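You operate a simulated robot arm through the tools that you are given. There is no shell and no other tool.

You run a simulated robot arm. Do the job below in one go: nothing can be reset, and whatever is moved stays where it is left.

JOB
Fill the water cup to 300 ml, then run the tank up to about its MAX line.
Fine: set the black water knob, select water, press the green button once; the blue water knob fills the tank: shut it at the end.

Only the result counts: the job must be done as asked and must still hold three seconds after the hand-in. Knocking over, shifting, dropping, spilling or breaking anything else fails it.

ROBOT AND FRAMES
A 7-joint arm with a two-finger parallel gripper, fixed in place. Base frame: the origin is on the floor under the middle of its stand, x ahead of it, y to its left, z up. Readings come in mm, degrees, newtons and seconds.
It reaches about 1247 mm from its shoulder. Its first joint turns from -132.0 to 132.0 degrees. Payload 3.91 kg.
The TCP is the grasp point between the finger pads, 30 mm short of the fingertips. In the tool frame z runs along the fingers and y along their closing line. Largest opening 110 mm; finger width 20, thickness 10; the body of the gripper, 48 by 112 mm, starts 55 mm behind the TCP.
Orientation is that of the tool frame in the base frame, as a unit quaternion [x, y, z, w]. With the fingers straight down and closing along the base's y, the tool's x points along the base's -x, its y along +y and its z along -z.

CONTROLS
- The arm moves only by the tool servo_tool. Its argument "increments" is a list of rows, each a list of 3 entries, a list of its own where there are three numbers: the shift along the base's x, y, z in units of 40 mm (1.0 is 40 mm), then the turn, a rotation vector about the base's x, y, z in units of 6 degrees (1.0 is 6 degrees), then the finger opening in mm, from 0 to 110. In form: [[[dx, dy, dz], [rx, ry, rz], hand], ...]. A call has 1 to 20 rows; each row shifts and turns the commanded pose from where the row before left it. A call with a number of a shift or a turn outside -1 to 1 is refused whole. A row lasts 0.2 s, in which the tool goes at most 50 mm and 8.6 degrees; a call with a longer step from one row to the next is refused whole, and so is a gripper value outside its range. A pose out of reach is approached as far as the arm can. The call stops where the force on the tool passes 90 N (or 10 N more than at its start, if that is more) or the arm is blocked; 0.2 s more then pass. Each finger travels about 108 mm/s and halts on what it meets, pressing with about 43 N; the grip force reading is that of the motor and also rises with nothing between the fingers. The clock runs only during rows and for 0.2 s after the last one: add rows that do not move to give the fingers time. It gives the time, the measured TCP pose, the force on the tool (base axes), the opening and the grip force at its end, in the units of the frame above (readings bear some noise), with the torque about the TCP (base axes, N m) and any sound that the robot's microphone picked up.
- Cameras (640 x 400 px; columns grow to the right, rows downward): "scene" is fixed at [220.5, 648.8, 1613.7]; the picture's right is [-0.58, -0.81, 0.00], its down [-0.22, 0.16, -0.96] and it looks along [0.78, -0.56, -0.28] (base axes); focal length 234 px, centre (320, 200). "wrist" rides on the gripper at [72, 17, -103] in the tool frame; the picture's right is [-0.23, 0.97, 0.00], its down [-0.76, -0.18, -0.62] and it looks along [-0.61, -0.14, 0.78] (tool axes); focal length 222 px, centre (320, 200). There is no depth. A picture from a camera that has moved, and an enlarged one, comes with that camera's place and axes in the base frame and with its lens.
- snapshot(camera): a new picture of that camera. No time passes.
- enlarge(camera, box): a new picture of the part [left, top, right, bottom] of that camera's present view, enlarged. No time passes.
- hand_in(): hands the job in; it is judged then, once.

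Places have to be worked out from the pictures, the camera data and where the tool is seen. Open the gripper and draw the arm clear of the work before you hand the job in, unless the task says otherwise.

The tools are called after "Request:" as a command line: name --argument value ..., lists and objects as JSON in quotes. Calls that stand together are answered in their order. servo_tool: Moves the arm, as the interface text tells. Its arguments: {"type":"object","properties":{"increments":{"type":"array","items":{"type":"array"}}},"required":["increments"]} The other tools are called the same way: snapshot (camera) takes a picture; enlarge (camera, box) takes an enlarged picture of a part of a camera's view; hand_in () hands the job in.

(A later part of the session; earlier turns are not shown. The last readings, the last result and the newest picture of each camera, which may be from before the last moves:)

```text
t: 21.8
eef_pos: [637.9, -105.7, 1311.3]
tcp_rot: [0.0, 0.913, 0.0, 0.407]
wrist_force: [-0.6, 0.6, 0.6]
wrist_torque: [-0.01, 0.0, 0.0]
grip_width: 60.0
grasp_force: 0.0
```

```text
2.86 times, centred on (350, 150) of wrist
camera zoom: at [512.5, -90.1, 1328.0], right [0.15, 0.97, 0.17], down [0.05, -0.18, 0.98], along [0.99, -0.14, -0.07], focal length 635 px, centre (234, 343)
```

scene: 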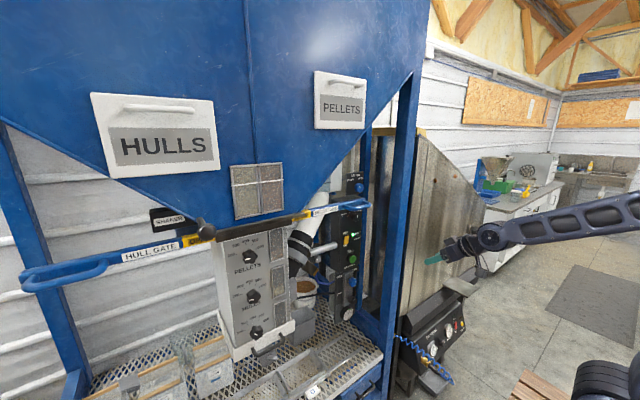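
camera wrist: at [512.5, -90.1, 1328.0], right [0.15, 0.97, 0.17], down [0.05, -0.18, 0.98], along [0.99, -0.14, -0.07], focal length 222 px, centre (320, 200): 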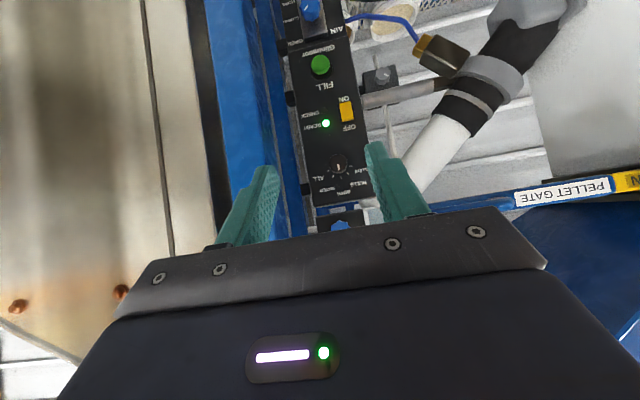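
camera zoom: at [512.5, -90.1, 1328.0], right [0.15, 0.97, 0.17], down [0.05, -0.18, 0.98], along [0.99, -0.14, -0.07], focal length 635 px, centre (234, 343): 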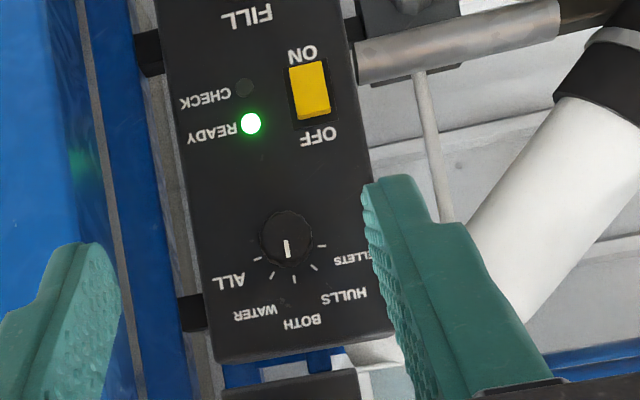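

The selector pointer currently seems to be at BOTH, with WATER one step clockwise. I'll zoom in to measure the tick angles.

Request:
enlarge --camera "wrist" --box '[310, 140, 370, 200]'

Request:
enlarge --camera "wrist" --box '[220, 0, 380, 120]'

Request:
enlarge --camera "scene" --box '[330, 185, 380, 225]'

```text
6.67 times, centred on (340, 170) of wrist
camera zoom: at [512.5, -90.1, 1328.0], right [0.15, 0.97, 0.17], down [0.05, -0.18, 0.98], along [0.99, -0.14, -0.07], focal length 1481 px, centre (187, 400)
```

zoom: 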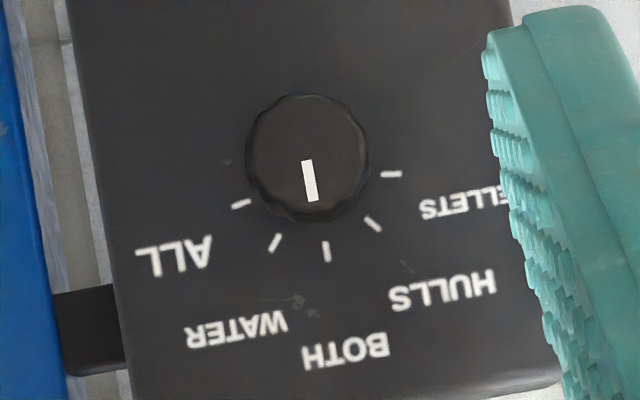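

```text
3.33 times, centred on (300, 60) of wrist
camera zoom: at [512.5, -90.1, 1328.0], right [0.15, 0.97, 0.17], down [0.05, -0.18, 0.98], along [0.99, -0.14, -0.07], focal length 740 px, centre (387, 667)
```

zoom: 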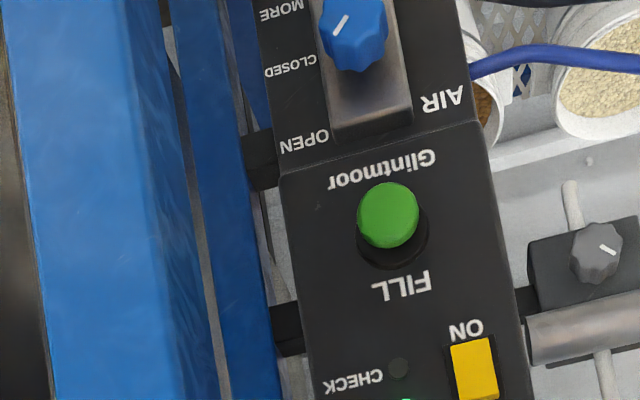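

```text
10.00 times, centred on (355, 205) of scene
camera zoom: at [220.5, 648.8, 1613.7], right [-0.58, -0.81, 0.0], down [-0.22, 0.16, -0.96], along [0.78, -0.56, -0.28], focal length 2341 px, centre (-30, 150)
```

zoom: 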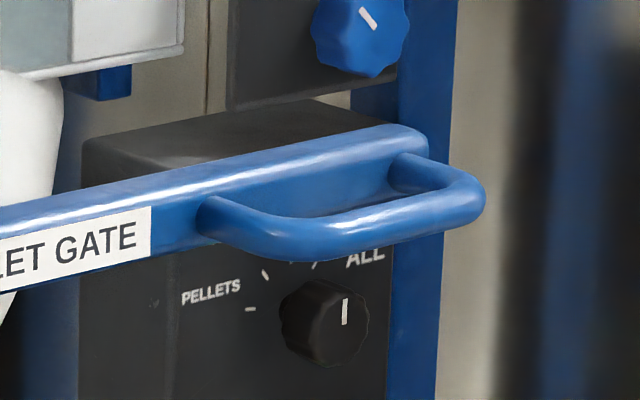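

The selector is at BOTH, with its ticks also 40° apart, so WATER is +40° clockwise. The post's near face is at y≈-197, x 800–850, which leaves room. I'll level the tool and come to the selector's height.

Request:
servo_tool --increments '[[[0.43, -0.01, -0.32], [0, -1, 0], 70], [[0.43, -0.01, -0.32], [0, -1, 0], 70], [[0.43, -0.01, -0.32], [0, -1, 0], 70], [[0.43, -0.01, -0.32], [0, -1, 0], 70], [[0.43, -0.01, -0.32], [0, -1, 0], 70], [[0.43, -0.01, -0.32], [0, -1, 0], 70], [[0.43, -0.01, -0.32], [0, -1, 0], 70], [[0, 0, 0], [0, 0, 0], 70]]'

Request:
snapshot --camera "wrist"

Request:
enlarge --camera "wrist" --box '[260, 60, 380, 180]'

Request:
snapshot --camera "scene"

```text
t: 23.6
eef_pos: [758.8, -109.0, 1221.1]
tcp_rot: [0.0, 0.707, 0.0, 0.708]
wrist_force: [0.3, -0.4, 0.5]
wrist_torque: [0.0, 0.02, -0.01]
grip_width: 70.0
grasp_force: 0.0
```

```text
taken
camera wrist: at [654.2, -93.7, 1150.0], right [0.0, 0.97, 0.23], down [-0.62, -0.18, 0.76], along [0.78, -0.14, 0.61], focal length 222 px, centre (320, 200)
```

wrist: 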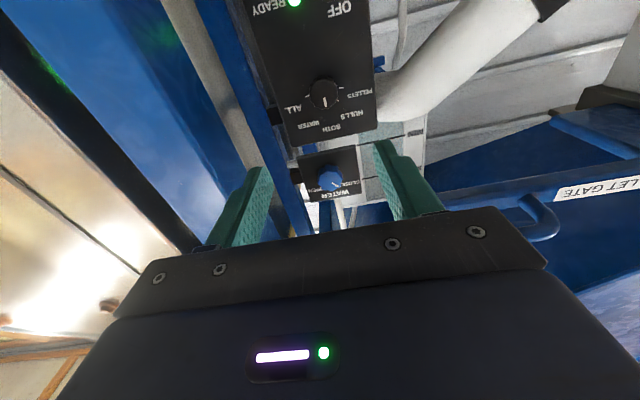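

```text
3.33 times, centred on (320, 120) of wrist
camera zoom: at [654.2, -93.7, 1150.0], right [0.0, 0.97, 0.23], down [-0.62, -0.18, 0.76], along [0.78, -0.14, 0.61], focal length 740 px, centre (320, 467)
```

zoom: 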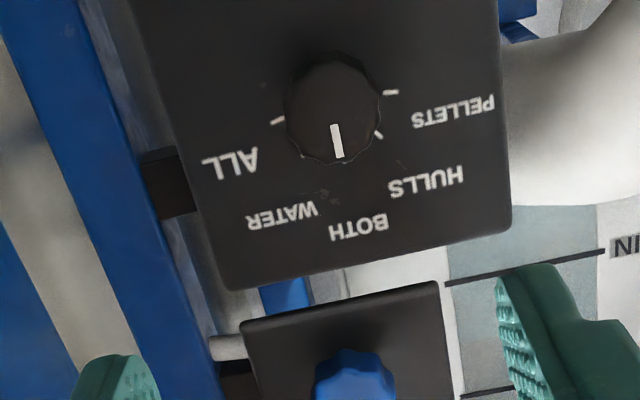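

```text
taken
```

scene: 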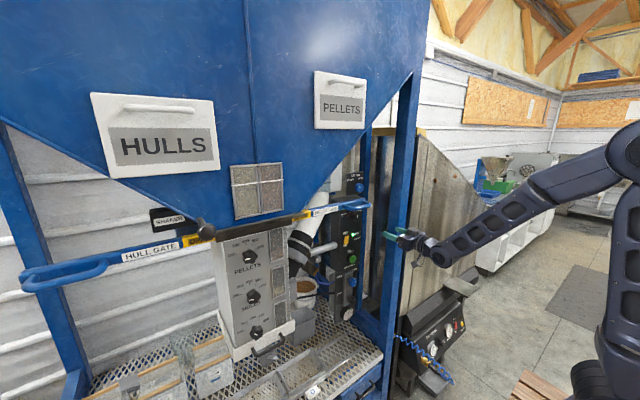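

Triangulation puts the selector axis at y≈-107, z≈1226, its face at x≈974 and the panel at x≈1012. I'll advance so the fingertips stop just short of the knob face and check alignment.

Request:
servo_tool --increments '[[[0.8, 0.02, 0.05], [0, 0, 0], 70], [[0.8, 0.02, 0.05], [0, 0, 0], 70], [[0.8, 0, 0.02], [0, 0, 0], 66], [[0.8, 0, 0], [0, 0, 0], 66], [[0.8, 0, 0], [0, 0, 0], 66], [[0, 0, 0], [0, 0, 0], 66]]'

Request:
snapshot --camera "wrist"

Request:
enlarge --camera "wrist" --box '[200, 60, 440, 230]'

Request:
enlarge --camera "scene" --box '[310, 160, 430, 280]'

```text
t: 25.0
eef_pos: [918.1, -107.9, 1224.0]
tcp_rot: [0.0, 0.707, 0.0, 0.707]
wrist_force: [-0.6, 0.6, 0.2]
wrist_torque: [-0.01, -0.02, -0.04]
grip_width: 65.8
grasp_force: 0.0
```

```text
taken
camera wrist: at [813.8, -92.4, 1153.2], right [0.0, 0.97, 0.23], down [-0.62, -0.18, 0.76], along [0.78, -0.14, 0.61], focal length 222 px, centre (320, 200)
```

wrist: 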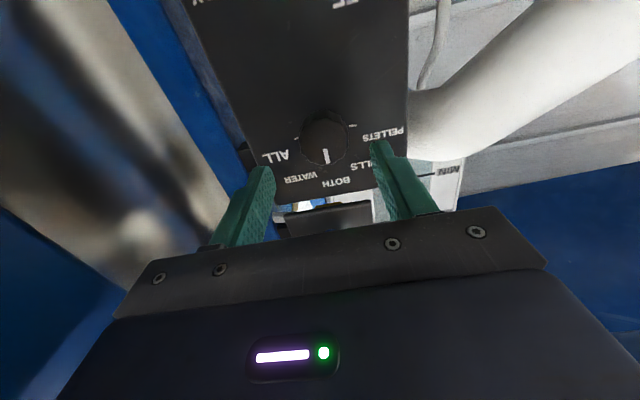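

```text
2.35 times, centred on (320, 145) of wrist
camera zoom: at [813.8, -92.4, 1153.2], right [0.0, 0.97, 0.23], down [-0.62, -0.18, 0.76], along [0.78, -0.14, 0.61], focal length 523 px, centre (320, 329)
```

zoom: 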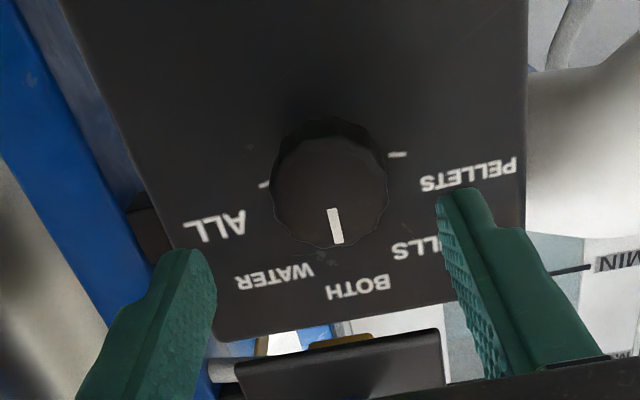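

```text
3.33 times, centred on (370, 220) of scene
camera zoom: at [220.5, 648.8, 1613.7], right [-0.58, -0.81, 0.0], down [-0.22, 0.16, -0.96], along [0.78, -0.56, -0.28], focal length 780 px, centre (153, 133)
```

zoom: 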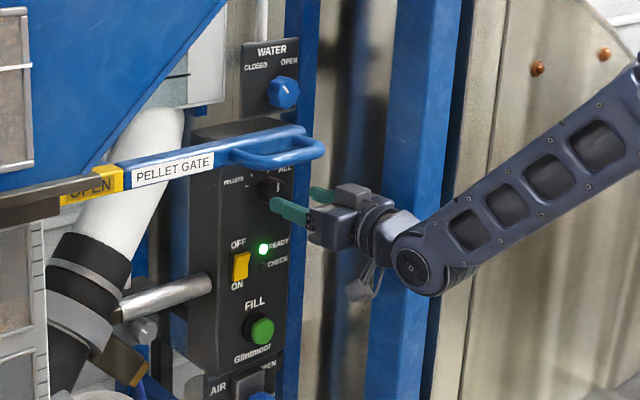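

The knob centre is about 2.5 mm further +y than the tool axis. I'll correct that, then advance until the tips are about 9 mm from the panel.

Request:
servo_tool --increments '[[[0.3, 0.06, 0], [0, 0, 0], 60], [[0.5, 0, 0], [0, 0, 0], 60], [[0.5, 0, 0], [0, 0, 0], 60], [[0, 0, 0], [0, 0, 0], 60]]'

Request:
enlarge --camera "wrist" --box '[200, 60, 440, 230]'

Request:
enlarge --camera "scene" --box '[310, 160, 430, 280]'

```text
t: 26.0
eef_pos: [968.2, -105.1, 1226.1]
tcp_rot: [-0.001, 0.707, 0.0, 0.707]
wrist_force: [-1.1, 0.4, 0.5]
wrist_torque: [0.01, 0.0, -0.02]
grip_width: 60.0
grasp_force: 0.0
```

```text
2.35 times, centred on (320, 145) of wrist
camera zoom: at [865.1, -89.0, 1154.1], right [0.0, 0.97, 0.23], down [-0.62, -0.18, 0.76], along [0.78, -0.14, 0.61], focal length 523 px, centre (320, 329)
```

zoom: 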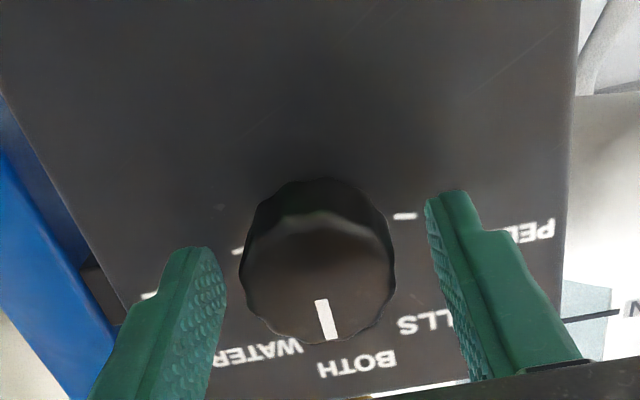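

```text
3.33 times, centred on (370, 220) of scene
camera zoom: at [220.5, 648.8, 1613.7], right [-0.58, -0.81, 0.0], down [-0.22, 0.16, -0.96], along [0.78, -0.56, -0.28], focal length 780 px, centre (153, 133)
```

zoom: 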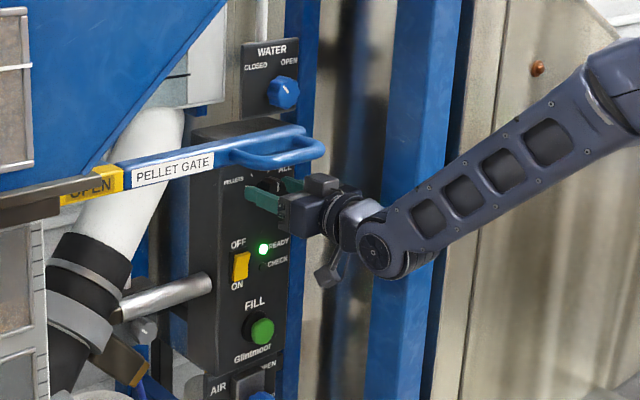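

The knob is centred between the fingers. I'll close on it.

Request:
servo_tool --increments '[[[0.05, 0, 0], [0, 0, 0], 50], [[0, 0, 0], [0, 0, 0], 28], [[0, 0, 0], [0, 0, 0], 28], [[0, 0, 0], [0, 0, 0], 28]]'

Request:
enlarge --camera "wrist" --box '[200, 60, 440, 230]'

```text
t: 27.0
eef_pos: [971.7, -106.2, 1226.7]
tcp_rot: [0.0, 0.707, 0.0, 0.707]
wrist_force: [-2.0, -3.1, -1.8]
wrist_torque: [-0.01, -0.56, -0.18]
grip_width: 39.2
grasp_force: 45.7
```

```text
2.35 times, centred on (320, 145) of wrist
camera zoom: at [867.3, -88.9, 1154.6], right [0.0, 0.97, 0.23], down [-0.62, -0.18, 0.76], along [0.78, -0.14, 0.61], focal length 523 px, centre (320, 329)
```

zoom: 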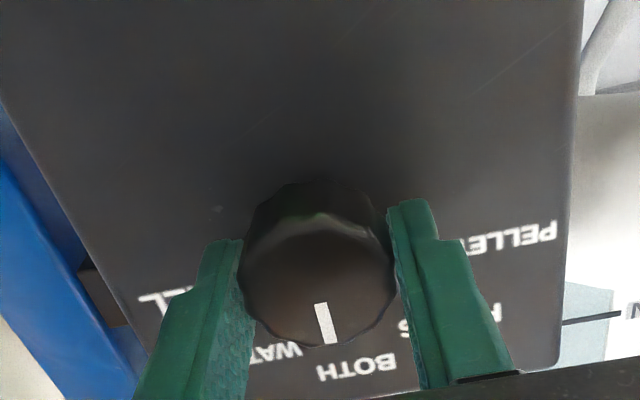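

I have the selector gripped at 39 mm. I'll turn it +40° about x, toward WATER.

Request:
servo_tool --increments '[[[0, 0, 0], [0.9, 0, 0], 28], [[0, 0, 0], [0.9, 0, 0], 28], [[0, 0, 0], [0.9, 0, 0], 28], [[0, 0, 0], [0.9, 0, 0], 28], [[0, 0, 0], [0.9, 0, 0], 28], [[0, 0, 0], [0.9, 0, 0], 28], [[0, 0, 0], [0.9, 0, 0], 28], [[0, 0, 0], [0.37, 0, 0], 28], [[0, 0, 0], [0, 0, 0], 28]]'

Request:
enlarge --camera "wrist" --box '[200, 60, 440, 230]'

Request:
enlarge --camera "scene" --box '[310, 160, 430, 280]'

```text
t: 29.0
eef_pos: [970.5, -107.4, 1225.9]
tcp_rot: [0.243, 0.665, 0.243, 0.663]
wrist_force: [-34.1, -25.3, -22.5]
wrist_torque: [-0.08, 0.21, -0.09]
grip_width: 39.1
grasp_force: 44.9
```

```text
2.35 times, centred on (320, 145) of wrist
camera zoom: at [867.6, -47.9, 1182.2], right [0.0, 0.6, 0.8], down [-0.62, -0.63, 0.47], along [0.78, -0.5, 0.37], focal length 523 px, centre (320, 329)
```

zoom: 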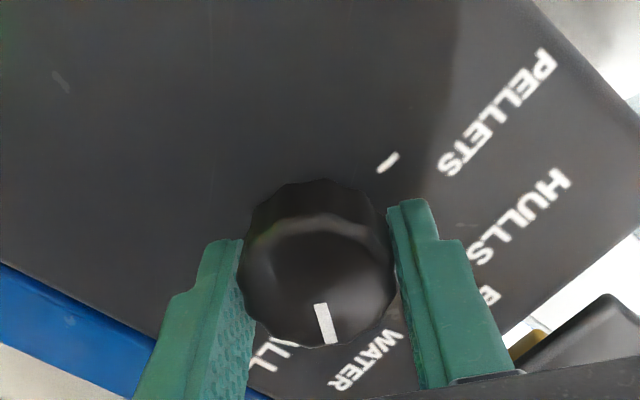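

```text
3.33 times, centred on (370, 220) of scene
camera zoom: at [220.5, 648.8, 1613.7], right [-0.58, -0.81, 0.0], down [-0.22, 0.16, -0.96], along [0.78, -0.56, -0.28], focal length 780 px, centre (153, 133)
```

zoom: 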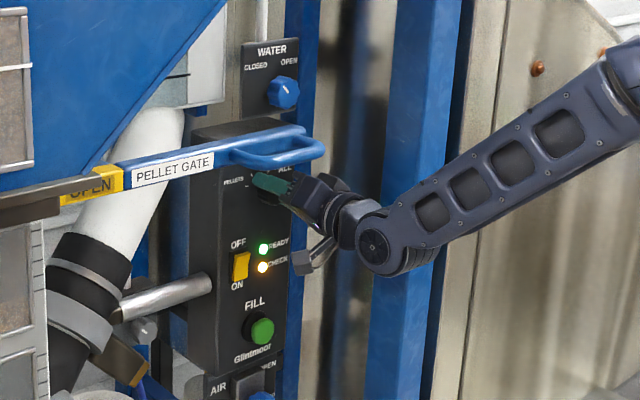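

The knob turned 40° and an amber CHECK light has come on next to READY. I'll release the knob, back out and read the panel.

Request:
servo_tool --increments '[[[0, 0, 0], [0, 0, 0], 50], [[0, 0, 0], [0, 0, 0], 60], [[-0.4, 0, 0], [0, 0, 0], 60], [[-0.7, 0, 0], [0, 0, 0], 60], [[-0.9, 0, 0], [0, 0, 0], 60], [[-0.9, 0, 0], [0, 0, 0], 60], [[-0.9, 0, 0], [0, 0, 0], 60]]'

Request:
snapshot --camera "wrist"

Request:
enlarge --camera "scene" --box '[310, 160, 430, 280]'

Request:
enlarge --camera "scene" --box '[220, 220, 320, 360]'

```text
t: 30.6
eef_pos: [820.7, -103.8, 1228.9]
tcp_rot: [0.242, 0.664, 0.242, 0.665]
wrist_force: [0.0, 0.2, -0.5]
wrist_torque: [0.01, -0.04, -0.01]
grip_width: 60.1
grasp_force: 0.0
```

```text
taken
camera wrist: at [716.4, -44.8, 1183.8], right [0.0, 0.6, 0.8], down [-0.62, -0.63, 0.47], along [0.78, -0.5, 0.37], focal length 222 px, centre (320, 200)
```

wrist: 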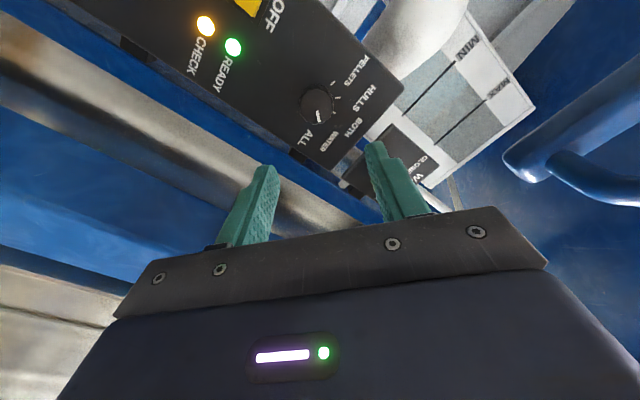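

```text
3.33 times, centred on (370, 220) of scene
camera zoom: at [220.5, 648.8, 1613.7], right [-0.58, -0.81, 0.0], down [-0.22, 0.16, -0.96], along [0.78, -0.56, -0.28], focal length 780 px, centre (153, 133)
```

zoom: 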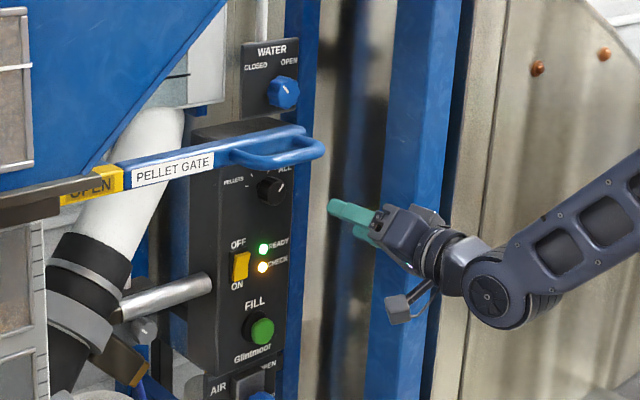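

```text
2.86 times, centred on (270, 290) of scene
camera zoom: at [220.5, 648.8, 1613.7], right [-0.58, -0.81, 0.0], down [-0.22, 0.16, -0.96], along [0.78, -0.56, -0.28], focal length 669 px, centre (463, -57)
```

zoom: 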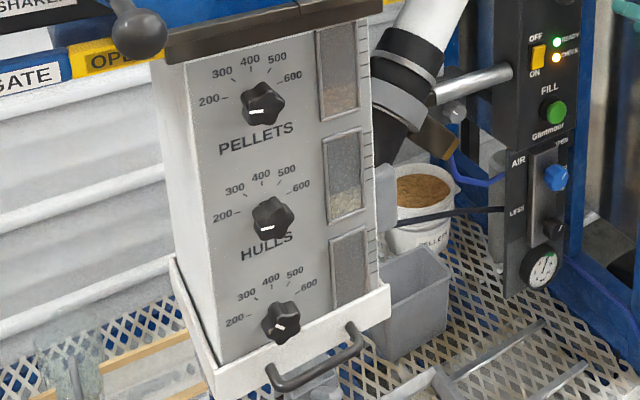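

The panel now shows READY green and CHECK amber. I'll zoom in on the selector, the cup windows and the air panel to understand why.

Request:
enlarge --camera "wrist" --box '[280, 60, 380, 160]'

Request:
enlarge --camera "wrist" --box '[360, 10, 540, 180]'

Request:
enlarge --camera "scene" --box '[265, 225, 305, 340]'

Request:
enlarge --camera "scene" --box '[325, 225, 385, 325]'

```text
4.00 times, centred on (330, 110) of wrist
camera zoom: at [716.4, -44.8, 1183.8], right [0.0, 0.6, 0.8], down [-0.62, -0.63, 0.47], along [0.78, -0.5, 0.37], focal length 888 px, centre (280, 560)
```

zoom: 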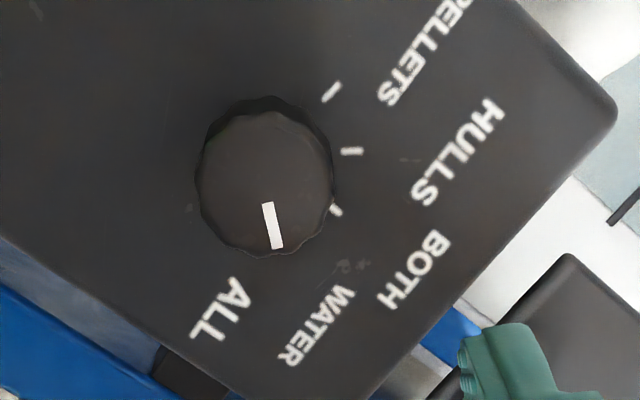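

```text
2.35 times, centred on (450, 95) of wrist
camera zoom: at [716.4, -44.8, 1183.8], right [0.0, 0.6, 0.8], down [-0.62, -0.63, 0.47], along [0.78, -0.5, 0.37], focal length 523 px, centre (14, 447)
```

zoom: 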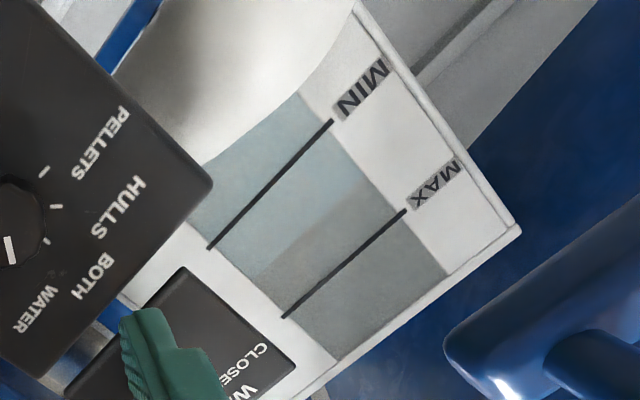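

```text
3.48 times, centred on (285, 282) of scene
camera zoom: at [220.5, 648.8, 1613.7], right [-0.58, -0.81, 0.0], down [-0.22, 0.16, -0.96], along [0.78, -0.56, -0.28], focal length 814 px, centre (442, -87)
```

zoom: 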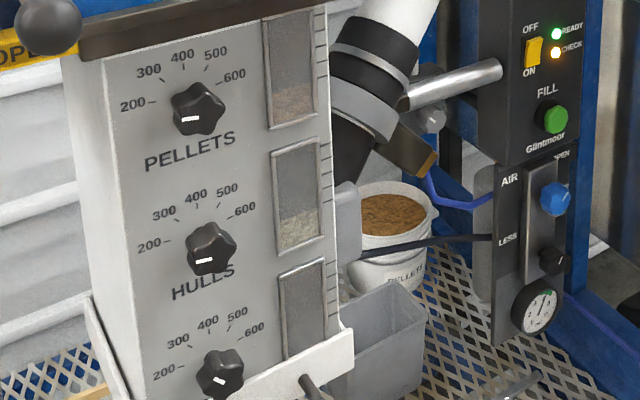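

```text
4.00 times, centred on (355, 275) of scene
camera zoom: at [220.5, 648.8, 1613.7], right [-0.58, -0.81, 0.0], down [-0.22, 0.16, -0.96], along [0.78, -0.56, -0.28], focal length 936 px, centre (180, -100)
```

zoom: 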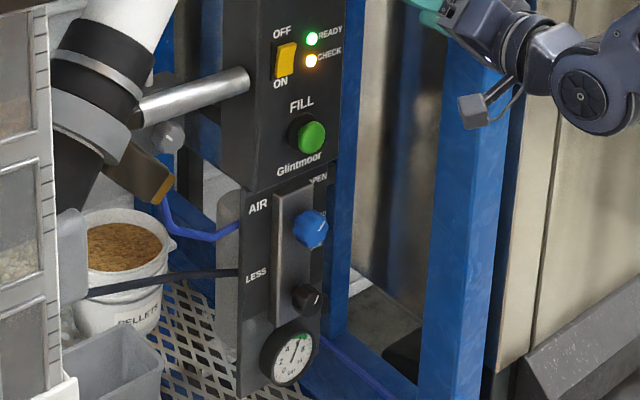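

By my measurement the selector pointer is at about 41°, which is WATER. I want to know what CHECK means before pressing, so I'll look closer at the valve behind the column, the pipes and the cup windows.

Request:
enlarge --camera "scene" --box '[300, 225, 350, 275]'

Request:
enlarge --camera "scene" --box '[265, 280, 325, 345]'

Request:
enlarge --camera "scene" --box '[310, 130, 380, 190]'

Request:
enlarge --camera "wrist" --box '[140, 0, 300, 110]'

```text
8.00 times, centred on (325, 250) of scene
camera zoom: at [220.5, 648.8, 1613.7], right [-0.58, -0.81, 0.0], down [-0.22, 0.16, -0.96], along [0.78, -0.56, -0.28], focal length 1872 px, centre (280, -200)
```

zoom: 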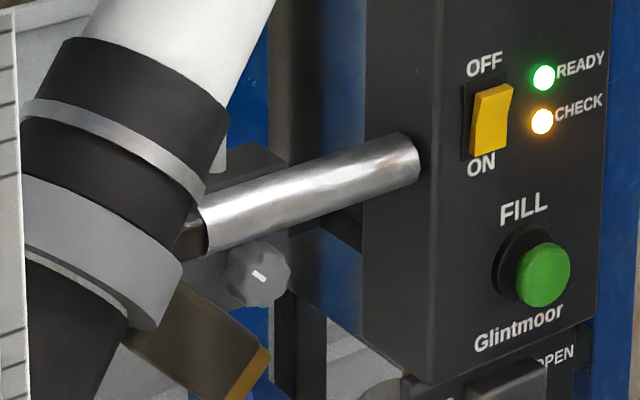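

```text
6.15 times, centred on (295, 312) of scene
camera zoom: at [220.5, 648.8, 1613.7], right [-0.58, -0.81, 0.0], down [-0.22, 0.16, -0.96], along [0.78, -0.56, -0.28], focal length 1440 px, centre (474, -492)
```

zoom: 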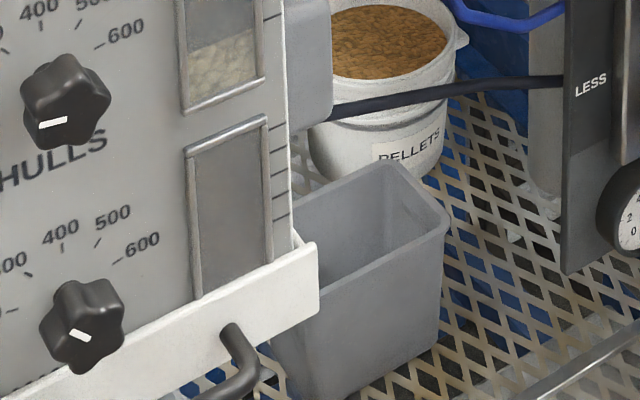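

```text
6.67 times, centred on (345, 160) of scene
camera zoom: at [220.5, 648.8, 1613.7], right [-0.58, -0.81, 0.0], down [-0.22, 0.16, -0.96], along [0.78, -0.56, -0.28], focal length 1560 px, centre (153, 467)
```

zoom: 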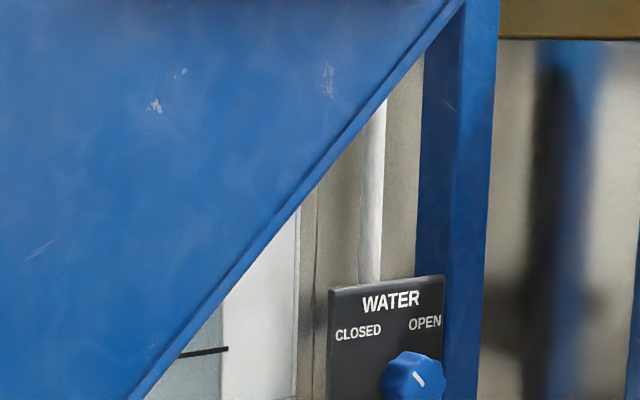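

```text
3.64 times, centred on (220, 55) of wrist
camera zoom: at [716.4, -44.8, 1183.8], right [0.0, 0.6, 0.8], down [-0.62, -0.63, 0.47], along [0.78, -0.5, 0.37], focal length 808 px, centre (684, 727)
```

zoom: 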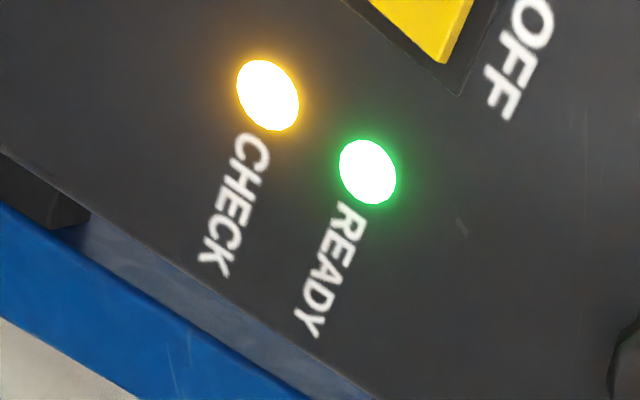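

I want a straight-on look at the grey valve behind the column and at the lower panel. I'll back away, unroll, tilt to camera-level and descend toward button height.

Request:
servo_tool --increments '[[[-0.8, 0, 0], [0, 0, 0], 60], [[-0.9, 0, 0], [-0.95, 0, 0], 60], [[-0.9, 0, 0], [-0.95, 0, 0], 60], [[-0.4, 0, -0.4], [-0.95, 0, 0], 60], [[0, 0, -0.8], [-0.95, 0, 0], 60], [[0, 0, -0.8], [-0.95, 0, 0], 60], [[0, 0, -0.8], [-0.95, 0, 0], 60], [[0, 0, -0.4], [-0.95, 0, 0], 60], [[0, 0.26, -0.38], [0, 1, 0], 60], [[0, 0.26, -0.38], [0, 1, 0], 60], [[0, 0.26, -0.38], [0, 1, 0], 60], [[0, 0.26, -0.38], [0, 1, 0], 60], [[0, 0.26, -0.38], [0, 1, 0], 60], [[0, 0.26, -0.38], [0, 1, 0], 60], [[0, 0.26, -0.38], [0, 1, 0], 60], [[0, 0, 0], [0, 0, 0], 60]]'

Request:
snapshot --camera "wrist"

Request:
enlarge --camera "wrist" --box '[260, 60, 420, 220]'

Request:
snapshot --camera "scene"

```text
t: 34.0
eef_pos: [725.7, -32.9, 998.9]
tcp_rot: [0.002, 0.914, 0.0, 0.405]
wrist_force: [-0.2, 0.3, 0.8]
wrist_torque: [-0.01, 0.0, -0.01]
grip_width: 60.0
grasp_force: 0.0
out of reach, approached as far as the arm can: row 5, 6, 7, 8
```

```text
taken
camera wrist: at [599.3, -17.5, 1015.2], right [0.15, 0.97, 0.17], down [0.05, -0.18, 0.98], along [0.99, -0.14, -0.07], focal length 222 px, centre (320, 200)
```

wrist: 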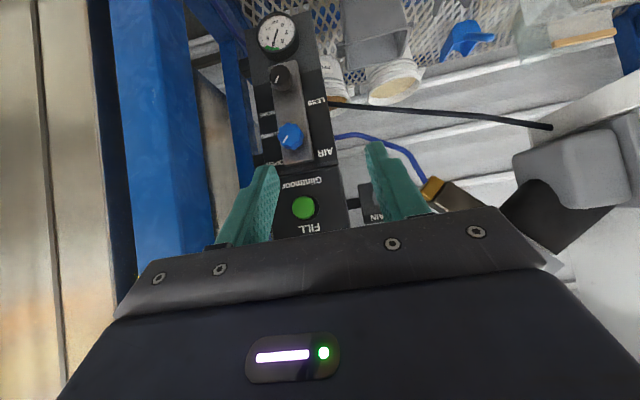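

```text
2.50 times, centred on (340, 140) of wrist
camera zoom: at [599.3, -17.5, 1015.2], right [0.15, 0.97, 0.17], down [0.05, -0.18, 0.98], along [0.99, -0.14, -0.07], focal length 555 px, centre (270, 350)
```

zoom: 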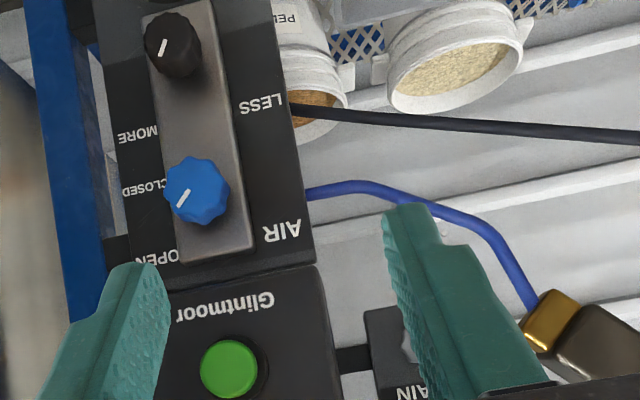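

```text
taken
```

scene: 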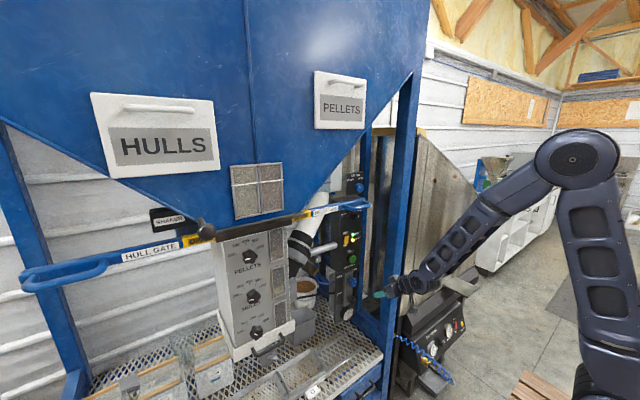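

The grey valve's label ends in "...AIN", so it is a DRAIN valve. I'll shift left and up a little so it isn't hidden by a finger, and check its position.

Request:
servo_tool --increments '[[[0, 0.6, 0.5], [0, 0, 0], 60], [[0, 0.6, 0.5], [0, 0, 0], 60], [[0, 0.3, 0.2], [0, 0, 0], 60], [[0, 0, 0], [0, 0, 0], 60]]'

Request:
snapshot --camera "wrist"

Request:
enlarge --camera "wrist" --box '[300, 130, 400, 220]'

```text
t: 35.0
eef_pos: [724.9, 27.1, 1047.2]
tcp_rot: [0.002, 0.913, 0.0, 0.408]
wrist_force: [0.3, -0.3, 0.8]
wrist_torque: [-0.02, -0.02, -0.03]
grip_width: 59.7
grasp_force: 0.1
```

```text
taken
camera wrist: at [599.3, 43.1, 1062.7], right [0.15, 0.97, 0.17], down [0.05, -0.18, 0.98], along [0.99, -0.14, -0.07], focal length 222 px, centre (320, 200)
```

wrist: 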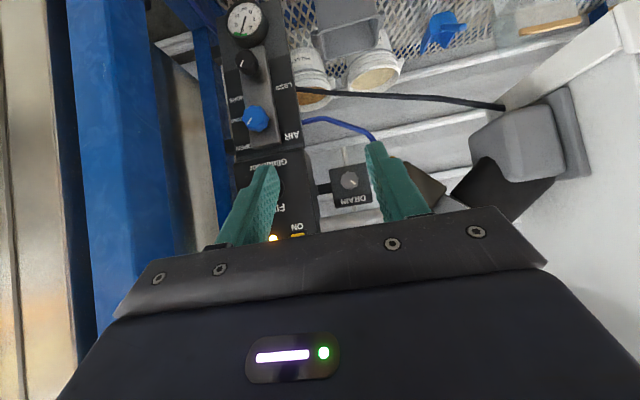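

```text
4.44 times, centred on (350, 175) of wrist
camera zoom: at [599.3, 43.1, 1062.7], right [0.15, 0.97, 0.17], down [0.05, -0.18, 0.98], along [0.99, -0.14, -0.07], focal length 987 px, centre (187, 311)
```

zoom: 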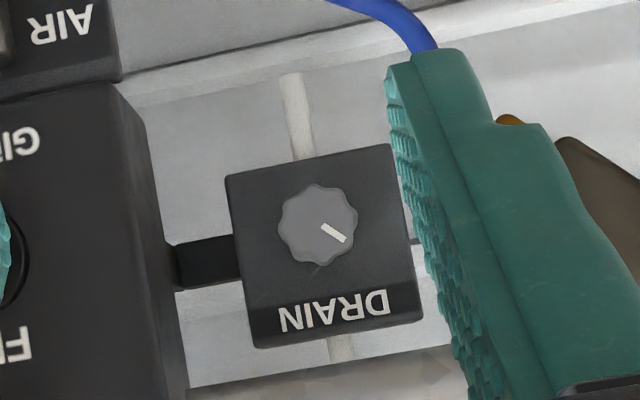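

The DRAIN knob points upper-left like the closed WATER knob, and AIR is open with pressure in the green, so nothing looks wrong. CHECK most likely relates to the still-empty water cup. The green button face is at about (989,-106,996), so I'll level the tool with fingers closed in front of it.

Request:
servo_tool --increments '[[[0.27, -0.475, -0.18], [0, -1, 0], 40], [[0.27, -0.475, -0.18], [0, -1, 0], 20], [[0.27, -0.475, -0.18], [0, -1, 0], 0], [[0.27, -0.475, -0.18], [0, -1, 0], 0], [[0.27, -0.475, -0.18], [0, -1, 0], 0], [[0.27, -0.475, -0.18], [0, -1, 0], 0], [[0.27, -0.475, -0.18], [0, -1, 0], 0], [[0, 0, 0], [0, 0, 0], 0]]'

Request:
snapshot --camera "wrist"

Request:
snapshot --camera "scene"

```text
t: 36.8
eef_pos: [800.3, -108.3, 995.6]
tcp_rot: [0.0, 0.707, 0.0, 0.707]
wrist_force: [0.1, -0.1, -0.3]
wrist_torque: [0.01, -0.02, 0.0]
grip_width: 0.0
grasp_force: 37.5
```

```text
taken
camera wrist: at [696.8, -91.5, 924.6], right [0.0, 0.97, 0.23], down [-0.62, -0.18, 0.76], along [0.78, -0.14, 0.61], focal length 222 px, centre (320, 200)
```

wrist: 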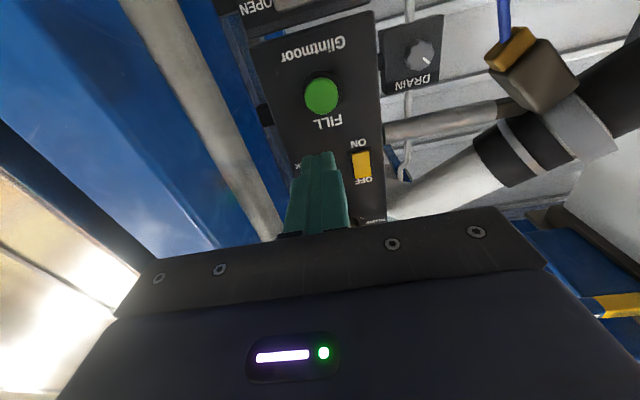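

```text
taken
```

scene: 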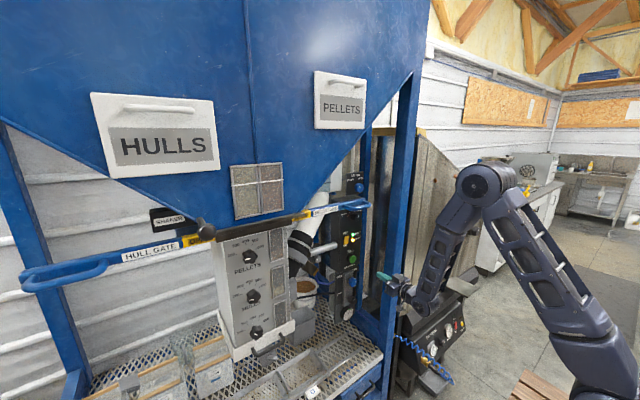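

The button is at about y≈-105.5, z≈995. I'll advance until the closed fingertips are about 14 mm from the button face.

Request:
servo_tool --increments '[[[0.9, 0.06, 0], [0, 0, 0], 0], [[0.9, 0, 0], [0, 0, 0], 0], [[0.9, 0, 0], [0, 0, 0], 0], [[0.9, 0, 0], [0, 0, 0], 0], [[0, 0, 0], [0, 0, 0], 0]]'

Request:
snapshot --camera "wrist"

Request:
enlarge --camera "scene" --box '[310, 200, 430, 320]'

```text
t: 38.0
eef_pos: [944.8, -106.0, 998.0]
tcp_rot: [0.001, 0.707, 0.001, 0.707]
wrist_force: [0.4, 0.4, -0.3]
wrist_torque: [0.03, 0.01, 0.02]
grip_width: 0.0
grasp_force: 38.0
```

```text
taken
camera wrist: at [841.1, -89.8, 926.8], right [0.0, 0.97, 0.23], down [-0.62, -0.18, 0.76], along [0.78, -0.14, 0.61], focal length 222 px, centre (320, 200)
```

wrist: 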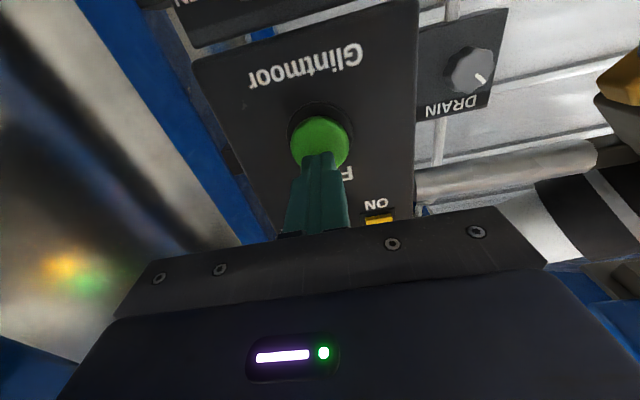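

```text
3.33 times, centred on (370, 260) of scene
camera zoom: at [220.5, 648.8, 1613.7], right [-0.58, -0.81, 0.0], down [-0.22, 0.16, -0.96], along [0.78, -0.56, -0.28], focal length 780 px, centre (153, 0)
```

zoom: 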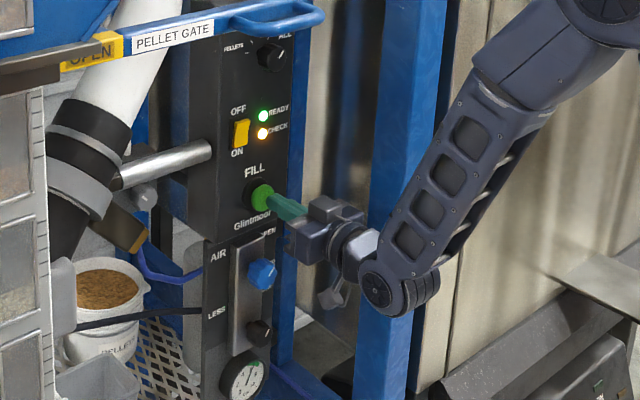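

The fingertips point at the centre of the button. I'll push in gently, watching the force.

Request:
servo_tool --increments '[[[0.2, 0, -0.03], [0, 0, 0], 0], [[0.15, 0, 0], [0, 0, 0], 0], [[0.08, 0, 0], [0, 0, 0], 0], [[0.08, 0, 0], [0, 0, 0], 0]]'

Request:
enlarge --camera "scene" --box '[320, 210, 390, 280]'

Request:
enlarge --camera "wrist" --box '[260, 80, 380, 200]'

```text
t: 39.0
eef_pos: [964.2, -104.8, 997.1]
tcp_rot: [0.001, 0.707, 0.0, 0.707]
wrist_force: [-42.1, -0.6, 2.5]
wrist_torque: [-0.01, 0.03, -0.01]
grip_width: 0.0
grasp_force: 38.2
```

```text
5.71 times, centred on (355, 245) of scene
camera zoom: at [220.5, 648.8, 1613.7], right [-0.58, -0.81, 0.0], down [-0.22, 0.16, -0.96], along [0.78, -0.56, -0.28], focal length 1338 px, centre (120, -57)
```

zoom: 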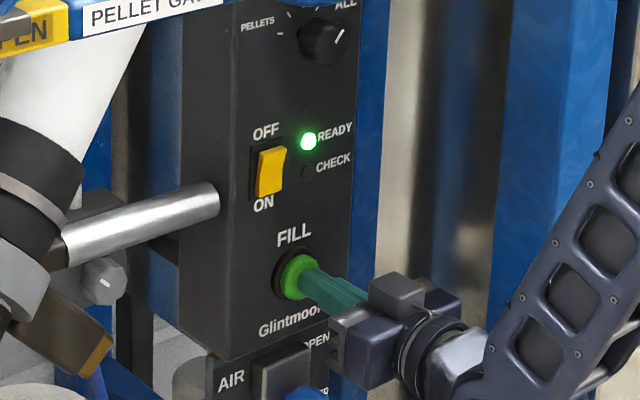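

```text
3.33 times, centred on (320, 140) of wrist
camera zoom: at [859.4, -88.9, 924.6], right [0.0, 0.97, 0.23], down [-0.62, -0.18, 0.76], along [0.78, -0.14, 0.61], focal length 740 px, centre (320, 400)
```

zoom: 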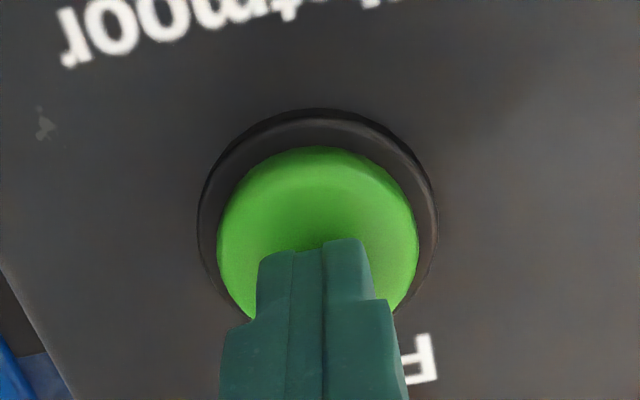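

CHECK went out, so the press registered at 42 N. I'll back straight off the button and look at the water window.

Request:
servo_tool --increments '[[[-0.6, 0, 0], [0, 0, 0], 0], [[-0.9, 0, 0], [0, 0, 0], 0]]'

Request:
enlarge --camera "scene" --box '[265, 225, 325, 345]'

Request:
enlarge --camera "scene" --box '[320, 160, 390, 280]'

Request:
enlarge --camera "scene" --box '[270, 300, 310, 340]'

```text
t: 39.6
eef_pos: [904.8, -104.5, 995.1]
tcp_rot: [0.001, 0.707, 0.0, 0.707]
wrist_force: [-0.4, 0.1, 0.2]
wrist_torque: [-0.01, -0.07, 0.0]
grip_width: 0.2
grasp_force: 38.2
```

```text
3.33 times, centred on (295, 285) of scene
camera zoom: at [220.5, 648.8, 1613.7], right [-0.58, -0.81, 0.0], down [-0.22, 0.16, -0.96], along [0.78, -0.56, -0.28], focal length 780 px, centre (403, -83)
```

zoom: 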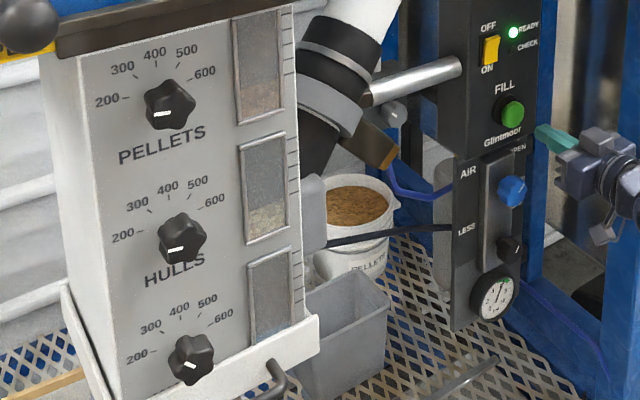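

```text
3.33 times, centred on (355, 220) of scene
camera zoom: at [220.5, 648.8, 1613.7], right [-0.58, -0.81, 0.0], down [-0.22, 0.16, -0.96], along [0.78, -0.56, -0.28], focal length 780 px, centre (203, 133)
```

zoom: 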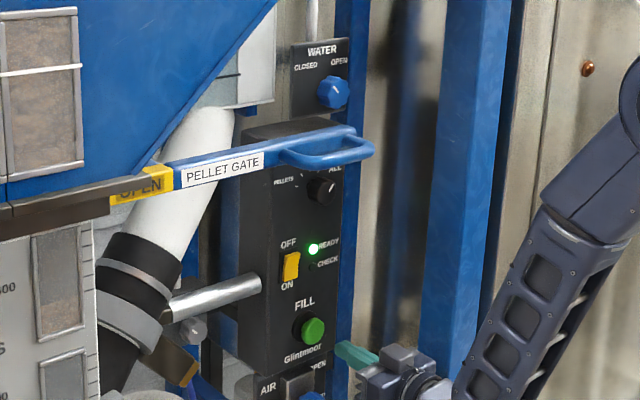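

```text
10.00 times, centred on (290, 320) of scene
camera zoom: at [220.5, 648.8, 1613.7], right [-0.58, -0.81, 0.0], down [-0.22, 0.16, -0.96], along [0.78, -0.56, -0.28], focal length 2341 px, centre (620, -1000)
```

zoom: 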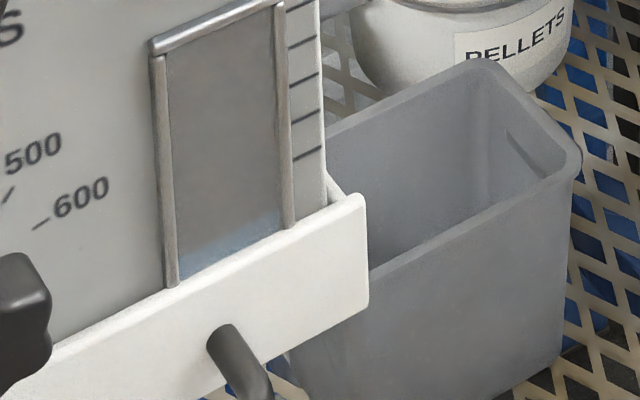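

Water is starting to show at the bottom of the third window, so the cup is filling. While it runs I'll back away and rise to a viewing pose for the blue WATER knob and the tank.

Request:
servo_tool --increments '[[[-0.9, 0, 0], [0, 0, 0], 20], [[-1, 0, 0], [0, 0, 0], 40], [[-1, 0, 0], [0, 0, 0], 70], [[-0.8, 0, 0.3], [0, 1, 0], 70], [[-0.4, 0, 0.85], [0, 1, 0], 70], [[-0.3, 0, 0.9], [0, 1, 0], 70], [[-0.3, 0, 0.9], [0, 1, 0], 70], [[-0.2, 0, 0.9], [0, 1, 0], 70], [[-0.2, 0, 0.9], [0, 1, 0], 70], [[-0.2, 0, 0.9], [0, 1, 0], 70], [[-0.1, 0, 0.9], [0, 0, 0], 70], [[0, 0, 0.9], [0, 0, 0], 70], [[0, 0, 0.9], [0, 0, 0], 70], [[0, 0, 0.9], [0, 0, 0], 70], [[0, 0, 0.6], [0, 0, 0], 70], [[0, 0, 0], [0, 0, 0], 70]]'

Request:
enlarge --camera "scene" --box '[270, 300, 310, 340]'

Request:
snapshot --camera "wrist"

Request:
snapshot --camera "scene"

```text
t: 43.0
eef_pos: [688.7, -104.0, 1390.7]
tcp_rot: [0.001, 0.914, 0.001, 0.407]
wrist_force: [0.3, -0.1, -0.1]
wrist_torque: [-0.02, 0.0, 0.03]
grip_width: 70.1
grasp_force: 0.1
```

```text
10.00 times, centred on (290, 320) of scene
camera zoom: at [220.5, 648.8, 1613.7], right [-0.58, -0.81, 0.0], down [-0.22, 0.16, -0.96], along [0.78, -0.56, -0.28], focal length 2341 px, centre (620, -1000)
```

zoom: 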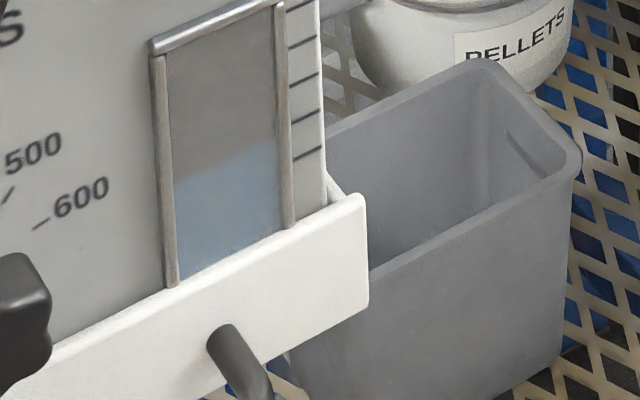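

```text
taken
camera wrist: at [563.0, -88.5, 1406.8], right [0.15, 0.97, 0.17], down [0.05, -0.18, 0.98], along [0.99, -0.14, -0.07], focal length 222 px, centre (320, 200)
```

wrist: 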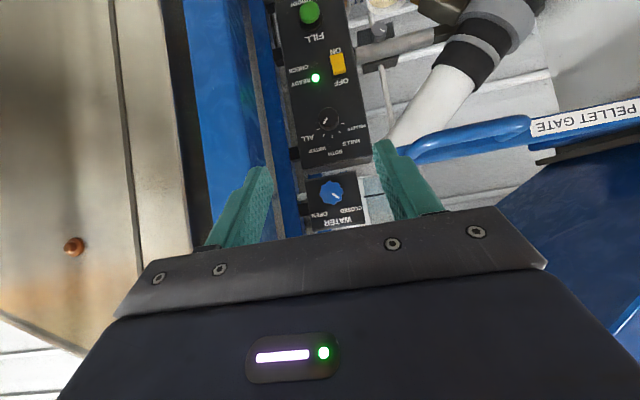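

```text
taken
```

scene: 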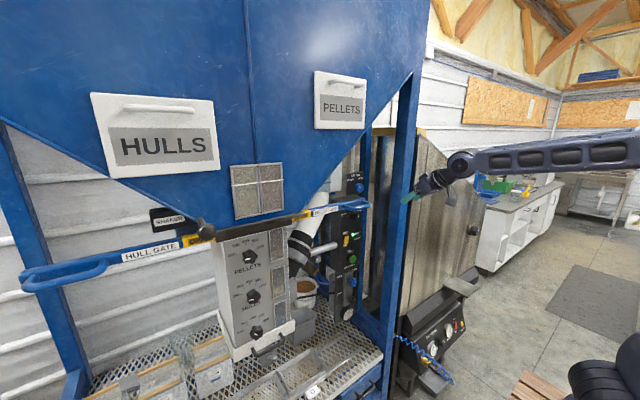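

The cup is nearly half way up the window. I'll wait in place a little to see whether the level has settled, and zoom on the blue knob and tank.

Request:
servo_tool --increments '[[[0, 0, 0], [0, 0, 0], 70], [[0, 0, 0], [0, 0, 0], 70], [[0, 0, 0], [0, 0, 0], 70], [[0, 0, 0], [0, 0, 0], 70], [[0, 0, 0], [0, 0, 0], 70]]'

Request:
enlarge --camera "scene" --box '[270, 300, 310, 340]'

Request:
enlarge --camera "wrist" --box '[290, 140, 390, 240]'

Request:
enlarge --camera "scene" --box '[305, 150, 375, 220]'

```text
t: 44.2
eef_pos: [688.6, -105.2, 1390.6]
tcp_rot: [0.001, 0.913, 0.001, 0.407]
wrist_force: [-0.2, 0.8, 0.4]
wrist_torque: [0.0, -0.01, -0.03]
grip_width: 70.1
grasp_force: 0.0
```

```text
10.00 times, centred on (290, 320) of scene
camera zoom: at [220.5, 648.8, 1613.7], right [-0.58, -0.81, 0.0], down [-0.22, 0.16, -0.96], along [0.78, -0.56, -0.28], focal length 2341 px, centre (620, -1000)
```

zoom: 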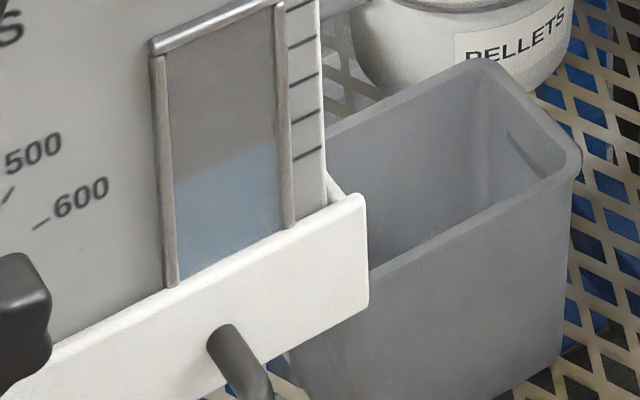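

```text
4.00 times, centred on (340, 190) of wrist
camera zoom: at [563.1, -88.5, 1406.5], right [0.15, 0.97, 0.17], down [0.05, -0.18, 0.98], along [0.99, -0.14, -0.07], focal length 888 px, centre (240, 240)
```

zoom: 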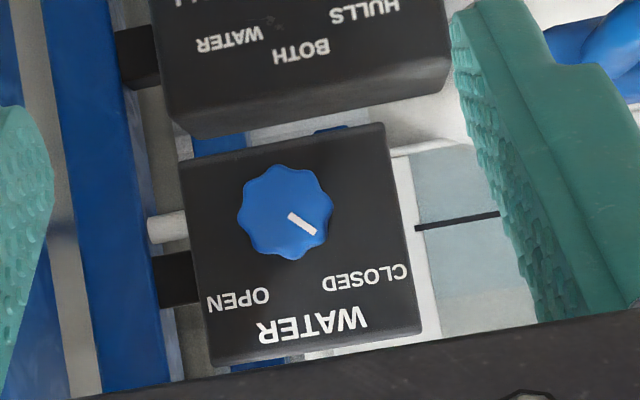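

```text
5.71 times, centred on (340, 185) of scene
camera zoom: at [220.5, 648.8, 1613.7], right [-0.58, -0.81, 0.0], down [-0.22, 0.16, -0.96], along [0.78, -0.56, -0.28], focal length 1338 px, centre (206, 286)
```

zoom: 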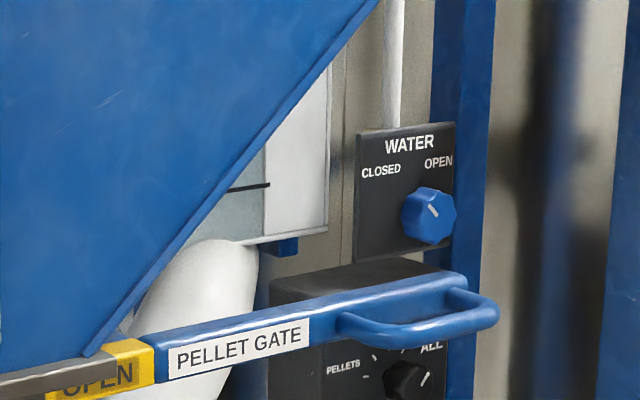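

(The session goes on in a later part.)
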